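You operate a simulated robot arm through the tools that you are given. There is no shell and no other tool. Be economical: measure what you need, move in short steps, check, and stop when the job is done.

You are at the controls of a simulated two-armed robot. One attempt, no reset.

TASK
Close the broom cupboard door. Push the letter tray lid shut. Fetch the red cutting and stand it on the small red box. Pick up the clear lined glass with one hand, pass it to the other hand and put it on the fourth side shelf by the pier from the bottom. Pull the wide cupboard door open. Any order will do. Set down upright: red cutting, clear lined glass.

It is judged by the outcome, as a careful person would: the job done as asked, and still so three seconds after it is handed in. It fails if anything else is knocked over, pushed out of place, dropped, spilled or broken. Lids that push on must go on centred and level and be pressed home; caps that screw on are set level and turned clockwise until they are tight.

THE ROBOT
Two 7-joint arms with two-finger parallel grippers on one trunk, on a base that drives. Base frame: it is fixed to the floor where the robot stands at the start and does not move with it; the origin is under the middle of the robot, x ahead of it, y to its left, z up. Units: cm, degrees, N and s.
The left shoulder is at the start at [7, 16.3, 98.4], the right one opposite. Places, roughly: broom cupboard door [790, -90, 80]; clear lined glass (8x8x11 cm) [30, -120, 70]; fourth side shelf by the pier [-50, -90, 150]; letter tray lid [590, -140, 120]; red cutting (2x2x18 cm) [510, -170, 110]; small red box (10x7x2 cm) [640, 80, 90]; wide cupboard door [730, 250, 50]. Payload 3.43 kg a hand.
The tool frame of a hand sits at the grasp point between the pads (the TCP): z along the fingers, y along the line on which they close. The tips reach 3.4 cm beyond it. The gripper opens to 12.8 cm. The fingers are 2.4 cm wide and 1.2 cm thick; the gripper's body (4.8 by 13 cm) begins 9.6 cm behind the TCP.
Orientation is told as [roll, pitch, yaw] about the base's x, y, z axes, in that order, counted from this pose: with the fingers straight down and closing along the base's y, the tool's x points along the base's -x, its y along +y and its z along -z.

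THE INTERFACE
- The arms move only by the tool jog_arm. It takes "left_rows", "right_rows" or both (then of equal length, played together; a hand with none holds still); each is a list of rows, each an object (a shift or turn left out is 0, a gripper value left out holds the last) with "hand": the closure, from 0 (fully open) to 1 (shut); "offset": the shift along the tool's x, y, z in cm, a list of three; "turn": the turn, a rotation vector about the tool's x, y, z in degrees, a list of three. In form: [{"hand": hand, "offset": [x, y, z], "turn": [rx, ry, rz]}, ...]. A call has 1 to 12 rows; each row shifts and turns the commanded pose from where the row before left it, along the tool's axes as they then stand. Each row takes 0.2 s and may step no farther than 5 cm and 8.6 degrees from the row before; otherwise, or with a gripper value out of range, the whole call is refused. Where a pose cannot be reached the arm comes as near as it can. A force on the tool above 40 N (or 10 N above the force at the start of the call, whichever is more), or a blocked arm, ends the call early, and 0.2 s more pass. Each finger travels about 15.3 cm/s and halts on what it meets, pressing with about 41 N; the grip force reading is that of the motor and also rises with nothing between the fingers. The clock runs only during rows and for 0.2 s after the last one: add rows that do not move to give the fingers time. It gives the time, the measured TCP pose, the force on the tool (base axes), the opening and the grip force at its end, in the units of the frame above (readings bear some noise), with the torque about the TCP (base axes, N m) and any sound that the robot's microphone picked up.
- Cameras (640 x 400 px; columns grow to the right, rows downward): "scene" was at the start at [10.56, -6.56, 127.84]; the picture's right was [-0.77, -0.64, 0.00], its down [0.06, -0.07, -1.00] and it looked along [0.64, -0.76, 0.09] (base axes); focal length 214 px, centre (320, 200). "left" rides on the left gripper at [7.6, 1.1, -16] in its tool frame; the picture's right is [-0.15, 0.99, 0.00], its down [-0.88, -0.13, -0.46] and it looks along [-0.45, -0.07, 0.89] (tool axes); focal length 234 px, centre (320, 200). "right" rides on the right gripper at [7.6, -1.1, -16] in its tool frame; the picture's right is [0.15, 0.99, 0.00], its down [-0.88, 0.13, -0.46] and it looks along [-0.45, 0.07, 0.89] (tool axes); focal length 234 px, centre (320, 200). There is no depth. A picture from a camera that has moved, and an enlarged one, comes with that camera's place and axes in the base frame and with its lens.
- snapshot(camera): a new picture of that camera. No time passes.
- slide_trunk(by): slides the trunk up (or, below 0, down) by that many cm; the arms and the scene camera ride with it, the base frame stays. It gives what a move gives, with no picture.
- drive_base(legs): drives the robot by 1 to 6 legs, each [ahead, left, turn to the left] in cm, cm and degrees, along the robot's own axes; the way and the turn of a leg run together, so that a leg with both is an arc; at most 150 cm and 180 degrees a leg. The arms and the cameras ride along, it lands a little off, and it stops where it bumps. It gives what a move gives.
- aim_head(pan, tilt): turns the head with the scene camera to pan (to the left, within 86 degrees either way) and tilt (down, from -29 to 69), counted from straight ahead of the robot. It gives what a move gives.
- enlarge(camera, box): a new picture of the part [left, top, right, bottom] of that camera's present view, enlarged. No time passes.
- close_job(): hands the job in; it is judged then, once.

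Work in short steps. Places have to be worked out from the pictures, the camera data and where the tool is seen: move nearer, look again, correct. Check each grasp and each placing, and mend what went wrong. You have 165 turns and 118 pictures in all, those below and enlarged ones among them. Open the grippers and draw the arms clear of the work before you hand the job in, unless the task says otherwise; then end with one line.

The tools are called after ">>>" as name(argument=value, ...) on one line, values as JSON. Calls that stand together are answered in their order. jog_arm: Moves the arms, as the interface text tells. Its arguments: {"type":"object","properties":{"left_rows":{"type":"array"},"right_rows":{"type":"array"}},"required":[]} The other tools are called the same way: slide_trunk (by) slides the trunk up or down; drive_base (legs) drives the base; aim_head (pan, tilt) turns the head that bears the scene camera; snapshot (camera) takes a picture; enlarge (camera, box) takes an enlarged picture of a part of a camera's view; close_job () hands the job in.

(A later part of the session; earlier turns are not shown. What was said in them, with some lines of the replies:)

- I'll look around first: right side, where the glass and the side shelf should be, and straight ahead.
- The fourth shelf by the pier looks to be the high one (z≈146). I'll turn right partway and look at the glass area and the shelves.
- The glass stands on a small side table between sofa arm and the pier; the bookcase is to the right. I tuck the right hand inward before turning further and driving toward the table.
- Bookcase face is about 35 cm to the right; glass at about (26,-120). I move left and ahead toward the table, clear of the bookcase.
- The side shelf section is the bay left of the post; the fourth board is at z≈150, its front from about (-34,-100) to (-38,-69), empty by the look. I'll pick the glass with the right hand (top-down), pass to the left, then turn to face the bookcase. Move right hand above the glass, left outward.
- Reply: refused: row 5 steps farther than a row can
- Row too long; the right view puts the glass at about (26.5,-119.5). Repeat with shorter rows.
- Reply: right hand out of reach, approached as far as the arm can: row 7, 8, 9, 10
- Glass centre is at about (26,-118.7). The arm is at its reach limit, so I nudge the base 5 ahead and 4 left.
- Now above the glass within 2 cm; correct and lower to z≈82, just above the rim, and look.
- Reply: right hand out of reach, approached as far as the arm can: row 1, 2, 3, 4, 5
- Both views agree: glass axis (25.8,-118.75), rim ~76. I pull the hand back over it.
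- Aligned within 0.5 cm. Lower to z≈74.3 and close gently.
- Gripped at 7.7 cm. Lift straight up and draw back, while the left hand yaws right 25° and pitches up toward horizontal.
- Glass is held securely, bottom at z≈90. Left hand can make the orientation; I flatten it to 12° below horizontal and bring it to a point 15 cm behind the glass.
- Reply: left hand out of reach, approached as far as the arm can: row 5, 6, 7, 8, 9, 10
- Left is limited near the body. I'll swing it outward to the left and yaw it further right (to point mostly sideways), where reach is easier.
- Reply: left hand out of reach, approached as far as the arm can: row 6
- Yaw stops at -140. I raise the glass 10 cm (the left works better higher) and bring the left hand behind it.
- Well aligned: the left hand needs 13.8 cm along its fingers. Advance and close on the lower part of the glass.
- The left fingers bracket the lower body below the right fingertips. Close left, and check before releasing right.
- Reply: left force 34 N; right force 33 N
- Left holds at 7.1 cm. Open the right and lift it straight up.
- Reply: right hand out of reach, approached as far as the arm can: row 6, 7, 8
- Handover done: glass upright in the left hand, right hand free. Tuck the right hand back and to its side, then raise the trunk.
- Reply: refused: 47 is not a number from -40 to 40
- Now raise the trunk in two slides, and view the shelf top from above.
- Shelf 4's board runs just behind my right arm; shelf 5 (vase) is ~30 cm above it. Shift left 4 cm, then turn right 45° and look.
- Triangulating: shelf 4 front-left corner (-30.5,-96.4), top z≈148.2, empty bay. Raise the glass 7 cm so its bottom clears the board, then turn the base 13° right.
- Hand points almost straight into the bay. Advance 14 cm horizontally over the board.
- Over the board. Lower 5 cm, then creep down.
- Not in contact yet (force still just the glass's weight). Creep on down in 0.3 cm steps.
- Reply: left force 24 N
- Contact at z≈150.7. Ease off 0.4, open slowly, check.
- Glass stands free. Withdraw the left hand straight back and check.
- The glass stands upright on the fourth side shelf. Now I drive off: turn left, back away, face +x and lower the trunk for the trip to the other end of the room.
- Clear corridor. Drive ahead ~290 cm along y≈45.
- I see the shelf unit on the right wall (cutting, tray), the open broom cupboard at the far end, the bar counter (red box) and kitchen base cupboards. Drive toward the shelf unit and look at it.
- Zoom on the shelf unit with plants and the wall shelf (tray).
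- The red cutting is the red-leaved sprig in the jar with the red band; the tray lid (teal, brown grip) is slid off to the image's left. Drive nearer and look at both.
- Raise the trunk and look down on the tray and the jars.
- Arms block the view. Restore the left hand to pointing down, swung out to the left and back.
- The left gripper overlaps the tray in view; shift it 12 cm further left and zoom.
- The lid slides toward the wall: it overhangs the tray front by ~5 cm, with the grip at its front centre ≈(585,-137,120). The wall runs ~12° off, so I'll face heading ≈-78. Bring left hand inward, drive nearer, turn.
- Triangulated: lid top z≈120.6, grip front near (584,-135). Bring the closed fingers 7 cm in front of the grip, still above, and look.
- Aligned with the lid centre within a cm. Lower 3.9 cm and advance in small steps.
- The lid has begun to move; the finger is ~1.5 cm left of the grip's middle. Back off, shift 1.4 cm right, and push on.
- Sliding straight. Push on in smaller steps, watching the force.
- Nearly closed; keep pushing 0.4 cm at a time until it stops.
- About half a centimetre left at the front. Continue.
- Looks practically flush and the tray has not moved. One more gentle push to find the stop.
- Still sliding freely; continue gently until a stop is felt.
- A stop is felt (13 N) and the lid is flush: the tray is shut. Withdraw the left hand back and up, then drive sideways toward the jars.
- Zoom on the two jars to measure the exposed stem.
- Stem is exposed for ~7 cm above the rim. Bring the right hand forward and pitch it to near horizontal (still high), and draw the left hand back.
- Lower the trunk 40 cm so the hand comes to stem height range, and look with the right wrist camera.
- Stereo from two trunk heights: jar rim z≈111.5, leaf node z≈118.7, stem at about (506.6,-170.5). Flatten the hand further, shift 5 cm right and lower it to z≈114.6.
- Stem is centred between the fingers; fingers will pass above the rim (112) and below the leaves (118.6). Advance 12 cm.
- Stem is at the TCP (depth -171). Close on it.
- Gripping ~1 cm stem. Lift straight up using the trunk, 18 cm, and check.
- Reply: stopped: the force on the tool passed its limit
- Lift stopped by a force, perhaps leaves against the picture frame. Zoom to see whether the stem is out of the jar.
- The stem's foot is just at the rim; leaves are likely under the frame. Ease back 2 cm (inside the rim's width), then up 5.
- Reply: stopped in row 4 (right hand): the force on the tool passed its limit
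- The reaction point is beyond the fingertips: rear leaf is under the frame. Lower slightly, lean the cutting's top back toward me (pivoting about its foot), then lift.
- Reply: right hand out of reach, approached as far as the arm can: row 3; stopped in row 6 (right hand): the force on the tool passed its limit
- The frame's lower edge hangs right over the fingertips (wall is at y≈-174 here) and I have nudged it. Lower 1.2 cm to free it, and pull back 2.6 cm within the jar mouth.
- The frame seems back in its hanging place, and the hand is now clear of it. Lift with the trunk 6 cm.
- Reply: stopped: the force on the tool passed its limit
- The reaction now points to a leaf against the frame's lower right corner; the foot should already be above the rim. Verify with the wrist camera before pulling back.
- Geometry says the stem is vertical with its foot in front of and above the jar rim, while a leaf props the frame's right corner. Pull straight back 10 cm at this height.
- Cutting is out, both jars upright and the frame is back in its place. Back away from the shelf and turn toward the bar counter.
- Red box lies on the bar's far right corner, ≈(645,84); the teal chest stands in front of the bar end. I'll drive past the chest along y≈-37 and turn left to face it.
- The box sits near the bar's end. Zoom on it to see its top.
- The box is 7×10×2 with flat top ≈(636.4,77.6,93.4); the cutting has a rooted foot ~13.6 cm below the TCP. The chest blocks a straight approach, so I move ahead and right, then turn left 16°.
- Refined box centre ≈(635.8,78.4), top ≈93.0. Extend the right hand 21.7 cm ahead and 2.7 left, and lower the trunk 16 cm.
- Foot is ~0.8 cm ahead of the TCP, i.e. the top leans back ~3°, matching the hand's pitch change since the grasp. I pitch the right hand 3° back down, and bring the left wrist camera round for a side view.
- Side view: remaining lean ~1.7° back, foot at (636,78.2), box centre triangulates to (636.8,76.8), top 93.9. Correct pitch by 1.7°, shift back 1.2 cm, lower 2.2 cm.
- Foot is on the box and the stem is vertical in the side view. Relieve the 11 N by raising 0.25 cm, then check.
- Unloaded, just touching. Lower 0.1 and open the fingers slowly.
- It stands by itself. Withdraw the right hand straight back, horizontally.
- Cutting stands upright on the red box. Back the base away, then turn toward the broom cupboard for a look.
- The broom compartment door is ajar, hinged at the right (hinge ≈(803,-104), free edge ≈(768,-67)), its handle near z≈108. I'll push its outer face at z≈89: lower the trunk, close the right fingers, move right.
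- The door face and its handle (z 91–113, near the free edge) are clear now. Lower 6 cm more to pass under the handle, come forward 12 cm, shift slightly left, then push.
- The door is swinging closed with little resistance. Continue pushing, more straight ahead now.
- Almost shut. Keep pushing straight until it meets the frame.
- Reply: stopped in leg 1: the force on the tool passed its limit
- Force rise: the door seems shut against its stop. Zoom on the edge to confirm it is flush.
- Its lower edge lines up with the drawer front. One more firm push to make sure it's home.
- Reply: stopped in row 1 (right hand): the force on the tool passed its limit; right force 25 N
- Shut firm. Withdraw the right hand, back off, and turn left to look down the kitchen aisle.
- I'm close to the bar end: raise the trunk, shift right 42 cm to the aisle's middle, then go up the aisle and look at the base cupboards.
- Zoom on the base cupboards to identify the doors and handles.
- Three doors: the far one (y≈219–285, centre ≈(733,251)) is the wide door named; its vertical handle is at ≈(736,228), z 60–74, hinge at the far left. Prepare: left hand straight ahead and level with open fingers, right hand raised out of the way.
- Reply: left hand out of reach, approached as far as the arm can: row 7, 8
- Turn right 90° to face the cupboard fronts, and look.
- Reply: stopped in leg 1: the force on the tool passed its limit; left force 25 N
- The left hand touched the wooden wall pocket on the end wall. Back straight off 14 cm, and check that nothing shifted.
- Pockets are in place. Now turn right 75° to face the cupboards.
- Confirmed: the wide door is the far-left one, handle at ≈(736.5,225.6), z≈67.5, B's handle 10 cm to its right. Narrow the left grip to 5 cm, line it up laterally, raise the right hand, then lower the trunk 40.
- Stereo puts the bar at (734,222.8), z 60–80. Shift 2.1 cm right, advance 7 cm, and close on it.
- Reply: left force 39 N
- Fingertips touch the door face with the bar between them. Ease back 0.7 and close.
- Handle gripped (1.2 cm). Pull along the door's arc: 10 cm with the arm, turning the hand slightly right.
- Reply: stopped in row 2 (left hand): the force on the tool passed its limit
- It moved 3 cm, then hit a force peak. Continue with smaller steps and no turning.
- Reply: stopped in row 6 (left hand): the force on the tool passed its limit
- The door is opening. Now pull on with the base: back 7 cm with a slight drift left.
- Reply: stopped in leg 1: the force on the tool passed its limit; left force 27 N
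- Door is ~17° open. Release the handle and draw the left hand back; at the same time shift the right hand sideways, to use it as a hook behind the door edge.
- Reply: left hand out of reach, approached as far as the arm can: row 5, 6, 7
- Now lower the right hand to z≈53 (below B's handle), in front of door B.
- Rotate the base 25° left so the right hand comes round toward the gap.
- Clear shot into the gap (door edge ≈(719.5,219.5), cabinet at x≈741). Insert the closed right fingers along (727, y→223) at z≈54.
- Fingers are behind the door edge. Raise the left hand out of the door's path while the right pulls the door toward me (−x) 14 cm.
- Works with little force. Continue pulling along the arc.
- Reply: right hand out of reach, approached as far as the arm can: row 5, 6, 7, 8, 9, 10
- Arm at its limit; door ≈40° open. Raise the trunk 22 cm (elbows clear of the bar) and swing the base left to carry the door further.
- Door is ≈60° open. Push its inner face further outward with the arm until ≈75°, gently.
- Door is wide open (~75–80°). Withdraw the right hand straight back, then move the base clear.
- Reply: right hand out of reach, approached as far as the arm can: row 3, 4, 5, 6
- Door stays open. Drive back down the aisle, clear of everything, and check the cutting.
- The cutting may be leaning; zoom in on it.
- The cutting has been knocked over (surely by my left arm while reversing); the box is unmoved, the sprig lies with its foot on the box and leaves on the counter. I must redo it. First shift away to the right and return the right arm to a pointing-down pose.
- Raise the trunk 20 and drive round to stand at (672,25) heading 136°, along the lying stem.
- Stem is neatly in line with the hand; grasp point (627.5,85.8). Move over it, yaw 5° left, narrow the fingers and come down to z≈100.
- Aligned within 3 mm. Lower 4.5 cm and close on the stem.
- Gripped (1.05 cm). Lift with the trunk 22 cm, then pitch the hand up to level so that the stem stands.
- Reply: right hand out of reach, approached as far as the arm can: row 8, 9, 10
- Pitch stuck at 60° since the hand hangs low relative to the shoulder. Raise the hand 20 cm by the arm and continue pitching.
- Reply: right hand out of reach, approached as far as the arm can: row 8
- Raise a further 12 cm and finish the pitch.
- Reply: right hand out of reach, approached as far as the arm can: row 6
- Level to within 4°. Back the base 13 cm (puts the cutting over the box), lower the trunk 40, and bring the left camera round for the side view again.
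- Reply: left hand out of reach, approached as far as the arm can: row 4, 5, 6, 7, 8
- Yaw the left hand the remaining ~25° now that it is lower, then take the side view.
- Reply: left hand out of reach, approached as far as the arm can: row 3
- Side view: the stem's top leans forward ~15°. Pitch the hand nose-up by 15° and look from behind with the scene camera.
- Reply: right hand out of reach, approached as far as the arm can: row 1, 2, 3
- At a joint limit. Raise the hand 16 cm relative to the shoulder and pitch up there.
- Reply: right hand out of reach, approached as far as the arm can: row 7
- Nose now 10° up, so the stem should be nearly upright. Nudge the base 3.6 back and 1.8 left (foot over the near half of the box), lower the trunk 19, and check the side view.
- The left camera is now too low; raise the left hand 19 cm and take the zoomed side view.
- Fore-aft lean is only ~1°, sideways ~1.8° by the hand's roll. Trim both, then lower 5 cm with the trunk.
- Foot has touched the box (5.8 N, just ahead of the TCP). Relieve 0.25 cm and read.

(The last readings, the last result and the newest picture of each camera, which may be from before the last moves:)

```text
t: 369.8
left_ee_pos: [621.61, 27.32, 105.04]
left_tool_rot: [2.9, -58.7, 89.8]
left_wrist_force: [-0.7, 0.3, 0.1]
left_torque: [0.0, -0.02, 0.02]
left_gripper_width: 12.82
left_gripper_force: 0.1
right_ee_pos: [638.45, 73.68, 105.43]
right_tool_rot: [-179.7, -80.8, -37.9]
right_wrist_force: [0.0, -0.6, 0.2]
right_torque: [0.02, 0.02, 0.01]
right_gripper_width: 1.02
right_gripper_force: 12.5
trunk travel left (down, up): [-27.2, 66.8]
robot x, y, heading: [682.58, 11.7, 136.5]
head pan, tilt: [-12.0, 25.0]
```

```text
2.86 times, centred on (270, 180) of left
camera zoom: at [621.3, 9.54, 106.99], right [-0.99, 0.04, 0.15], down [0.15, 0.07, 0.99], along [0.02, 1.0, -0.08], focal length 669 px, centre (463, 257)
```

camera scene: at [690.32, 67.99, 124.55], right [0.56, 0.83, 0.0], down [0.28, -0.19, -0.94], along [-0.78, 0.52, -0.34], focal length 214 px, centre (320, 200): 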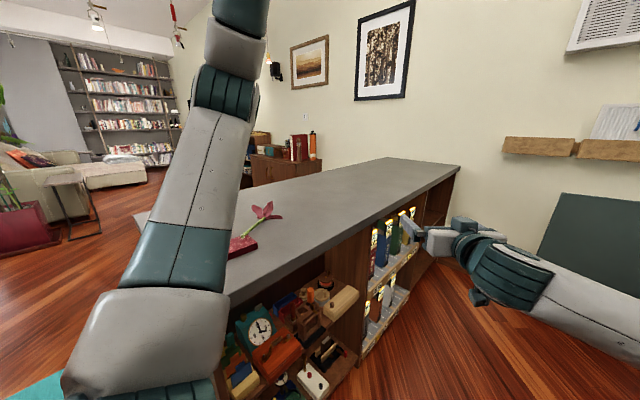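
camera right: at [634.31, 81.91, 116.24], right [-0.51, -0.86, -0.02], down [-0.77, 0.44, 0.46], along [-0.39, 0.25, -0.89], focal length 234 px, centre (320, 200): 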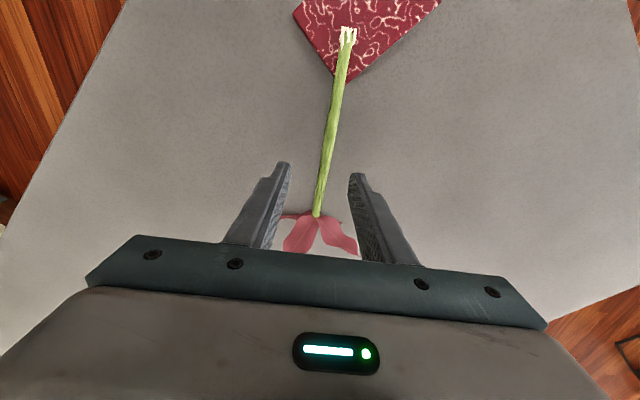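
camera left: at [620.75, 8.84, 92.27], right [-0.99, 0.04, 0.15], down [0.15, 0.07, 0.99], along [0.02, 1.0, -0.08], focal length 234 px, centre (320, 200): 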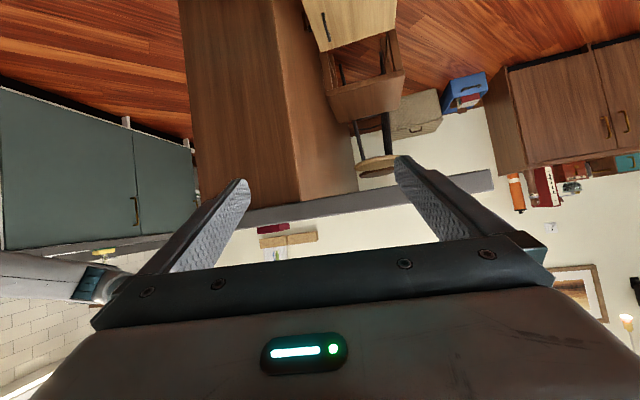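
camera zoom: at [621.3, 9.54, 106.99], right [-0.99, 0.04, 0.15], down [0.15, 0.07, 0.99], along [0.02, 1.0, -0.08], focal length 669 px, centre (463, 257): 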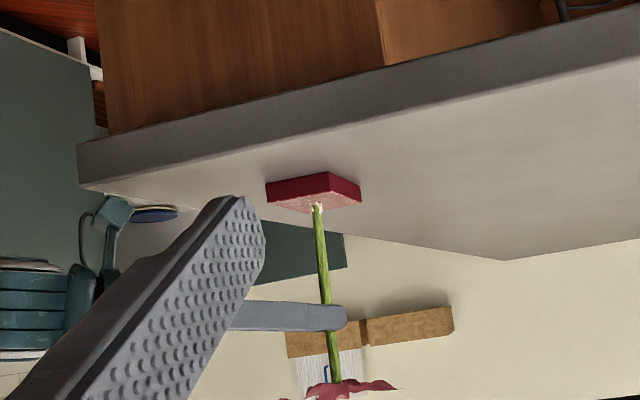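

Standing on the box, vertical within ~0.6°. Lower 0.1 and open slowly.

>>> jog_arm(right_rows=[{"offset": [0.12, 0, -0.02]}, {}, {"hand": 0.9}, {"hand": 0.88}, {"hand": 0.85}, {"hand": 0.8}, {"hand": 0.7}, {"hand": 0.6}, {"hand": 0.5}, {}, {}])

>>> enlarge(camera="left", box=[210, 110, 330, 250])

```text
t: 372.2
left_ee_pos: [621.62, 27.21, 105.06]
left_tool_rot: [2.9, -58.9, 89.8]
left_wrist_force: [-0.3, 0.8, 0.0]
left_torque: [-0.01, -0.03, -0.05]
left_gripper_width: 12.79
left_gripper_force: 0.1
right_ee_pos: [638.41, 73.69, 105.39]
right_tool_rot: [-179.7, -80.7, -37.9]
right_wrist_force: [-0.2, -0.8, -0.3]
right_torque: [0.03, 0.01, 0.0]
right_gripper_width: 6.39
right_gripper_force: 0.1
trunk travel left (down, up): [-27.2, 66.8]
robot x, y, heading: [682.21, 11.56, 136.4]
head pan, tilt: [-12.0, 25.0]
```

```text
2.86 times, centred on (270, 180) of left
camera zoom: at [621.3, 9.54, 106.99], right [-0.99, 0.04, 0.15], down [0.15, 0.07, 0.99], along [0.02, 1.0, -0.08], focal length 669 px, centre (463, 257)
```

zoom: 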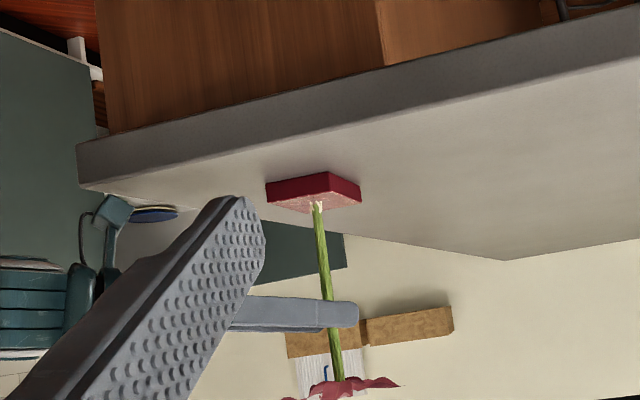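

It stands on its own. Withdraw the right hand straight back, horizontally, then back the base away.

>>> jog_arm(right_rows=[{"offset": [-0.16, 0, -0.99]}, {"offset": [-0.32, 0, -1.97]}, {"offset": [-0.4, 0, -2.5]}, {"offset": [-0.48, 0, -2.96]}, {"offset": [-0.48, 0, -2.96]}, {"offset": [-0.48, 0, -2.96]}, {}, {}])

>>> drive_base(legs=[[-35, 0, 0]])

>>> aim_head(pan=0, tilt=15)

>>> snapshot(camera="scene")

```text
t: 374.0
left_ee_pos: [621.69, 27.31, 104.97]
left_tool_rot: [3.0, -58.9, 89.9]
left_wrist_force: [-0.7, 0.0, 0.3]
left_torque: [-0.01, 0.02, -0.04]
left_gripper_width: 12.8
left_gripper_force: 0.1
right_ee_pos: [650.11, 64.72, 105.37]
right_tool_rot: [-179.7, -80.8, -38.0]
right_wrist_force: [0.6, -0.2, 0.5]
right_torque: [0.01, 0.02, 0.0]
right_gripper_width: 6.4
right_gripper_force: 0.1
trunk travel left (down, up): [-27.2, 66.8]
robot x, y, heading: [682.49, 11.69, 136.4]
head pan, tilt: [-12.0, 25.0]
```

```text
t: 376.2
left_ee_pos: [646.74, 3.21, 105.03]
left_tool_rot: [3.0, -58.8, 90.1]
left_wrist_force: [0.0, 0.4, -0.3]
left_torque: [0.01, 0.04, 0.0]
left_gripper_width: 12.81
left_gripper_force: 0.1
right_ee_pos: [674.79, 40.8, 105.33]
right_tool_rot: [-179.7, -80.7, -37.6]
right_wrist_force: [0.0, -0.7, -0.6]
right_torque: [0.02, -0.02, 0.04]
right_gripper_width: 6.42
right_gripper_force: 0.0
trunk travel left (down, up): [-27.2, 66.8]
robot x, y, heading: [707.52, -12.28, 136.8]
head pan, tilt: [-12.0, 25.0]
```

```text
t: 377.0
left_ee_pos: [646.65, 3.2, 105.01]
left_tool_rot: [3.1, -58.8, 90.1]
left_wrist_force: [-0.4, 0.1, -0.1]
left_torque: [-0.02, 0.01, 0.0]
left_gripper_width: 12.81
left_gripper_force: 0.1
right_ee_pos: [674.74, 40.69, 105.42]
right_tool_rot: [-179.7, -80.6, -37.6]
right_wrist_force: [-0.1, 0.0, 0.0]
right_torque: [-0.01, 0.01, 0.0]
right_gripper_width: 6.4
right_gripper_force: 0.1
trunk travel left (down, up): [-27.2, 66.8]
robot x, y, heading: [707.32, -12.38, 136.9]
head pan, tilt: [0.0, 15.0]
```

```text
0 pictures are left
camera scene: at [696.93, -2.19, 105.37], right [0.69, 0.73, 0.0], down [0.19, -0.18, -0.97], along [-0.7, 0.66, -0.26], focal length 214 px, centre (320, 200)
```

scene: 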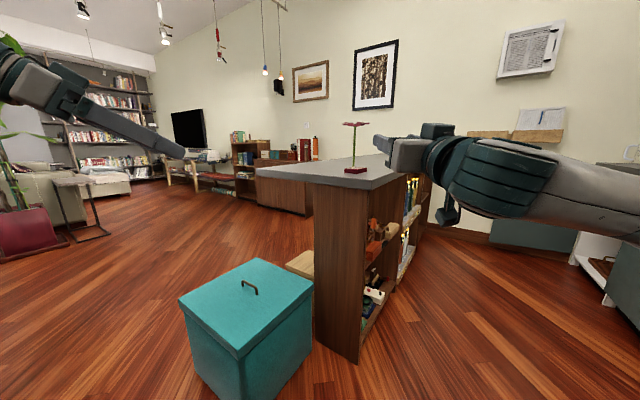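

The cutting stands upright on the red box, and the wide door is still open in the background. Open the right gripper fully and hand in.

>>> jog_arm(right_rows=[{"hand": 0}, {}, {}])

>>> close_job()

```text
t: 377.8
left_ee_pos: [646.81, 3.14, 104.91]
left_tool_rot: [2.9, -58.9, 90.1]
left_wrist_force: [-0.3, 0.7, 0.9]
left_torque: [-0.01, 0.0, -0.01]
left_gripper_width: 12.79
left_gripper_force: 0.0
right_ee_pos: [674.85, 40.87, 105.27]
right_tool_rot: [-179.7, -80.7, -37.6]
right_wrist_force: [-0.1, 0.5, 1.2]
right_torque: [-0.02, 0.01, -0.03]
right_gripper_width: 12.79
right_gripper_force: 0.1
trunk travel left (down, up): [-27.2, 66.8]
robot x, y, heading: [707.54, -12.15, 136.5]
head pan, tilt: [0.0, 15.0]
```

```text
The job is handed in.
```

I handed the job in with all five tasks done: the broom door is shut, the tray lid is closed, the glass went from the right hand to the left and onto the fourth side shelf, and the wide cupboard door is open. The red cutting stands on the small red box; it was knocked over once, almost certainly by my left arm, and I stood it up again. I also nudged the picture above the jars, which hung back in place, and lightly touched a wall pocket, which did not shift.
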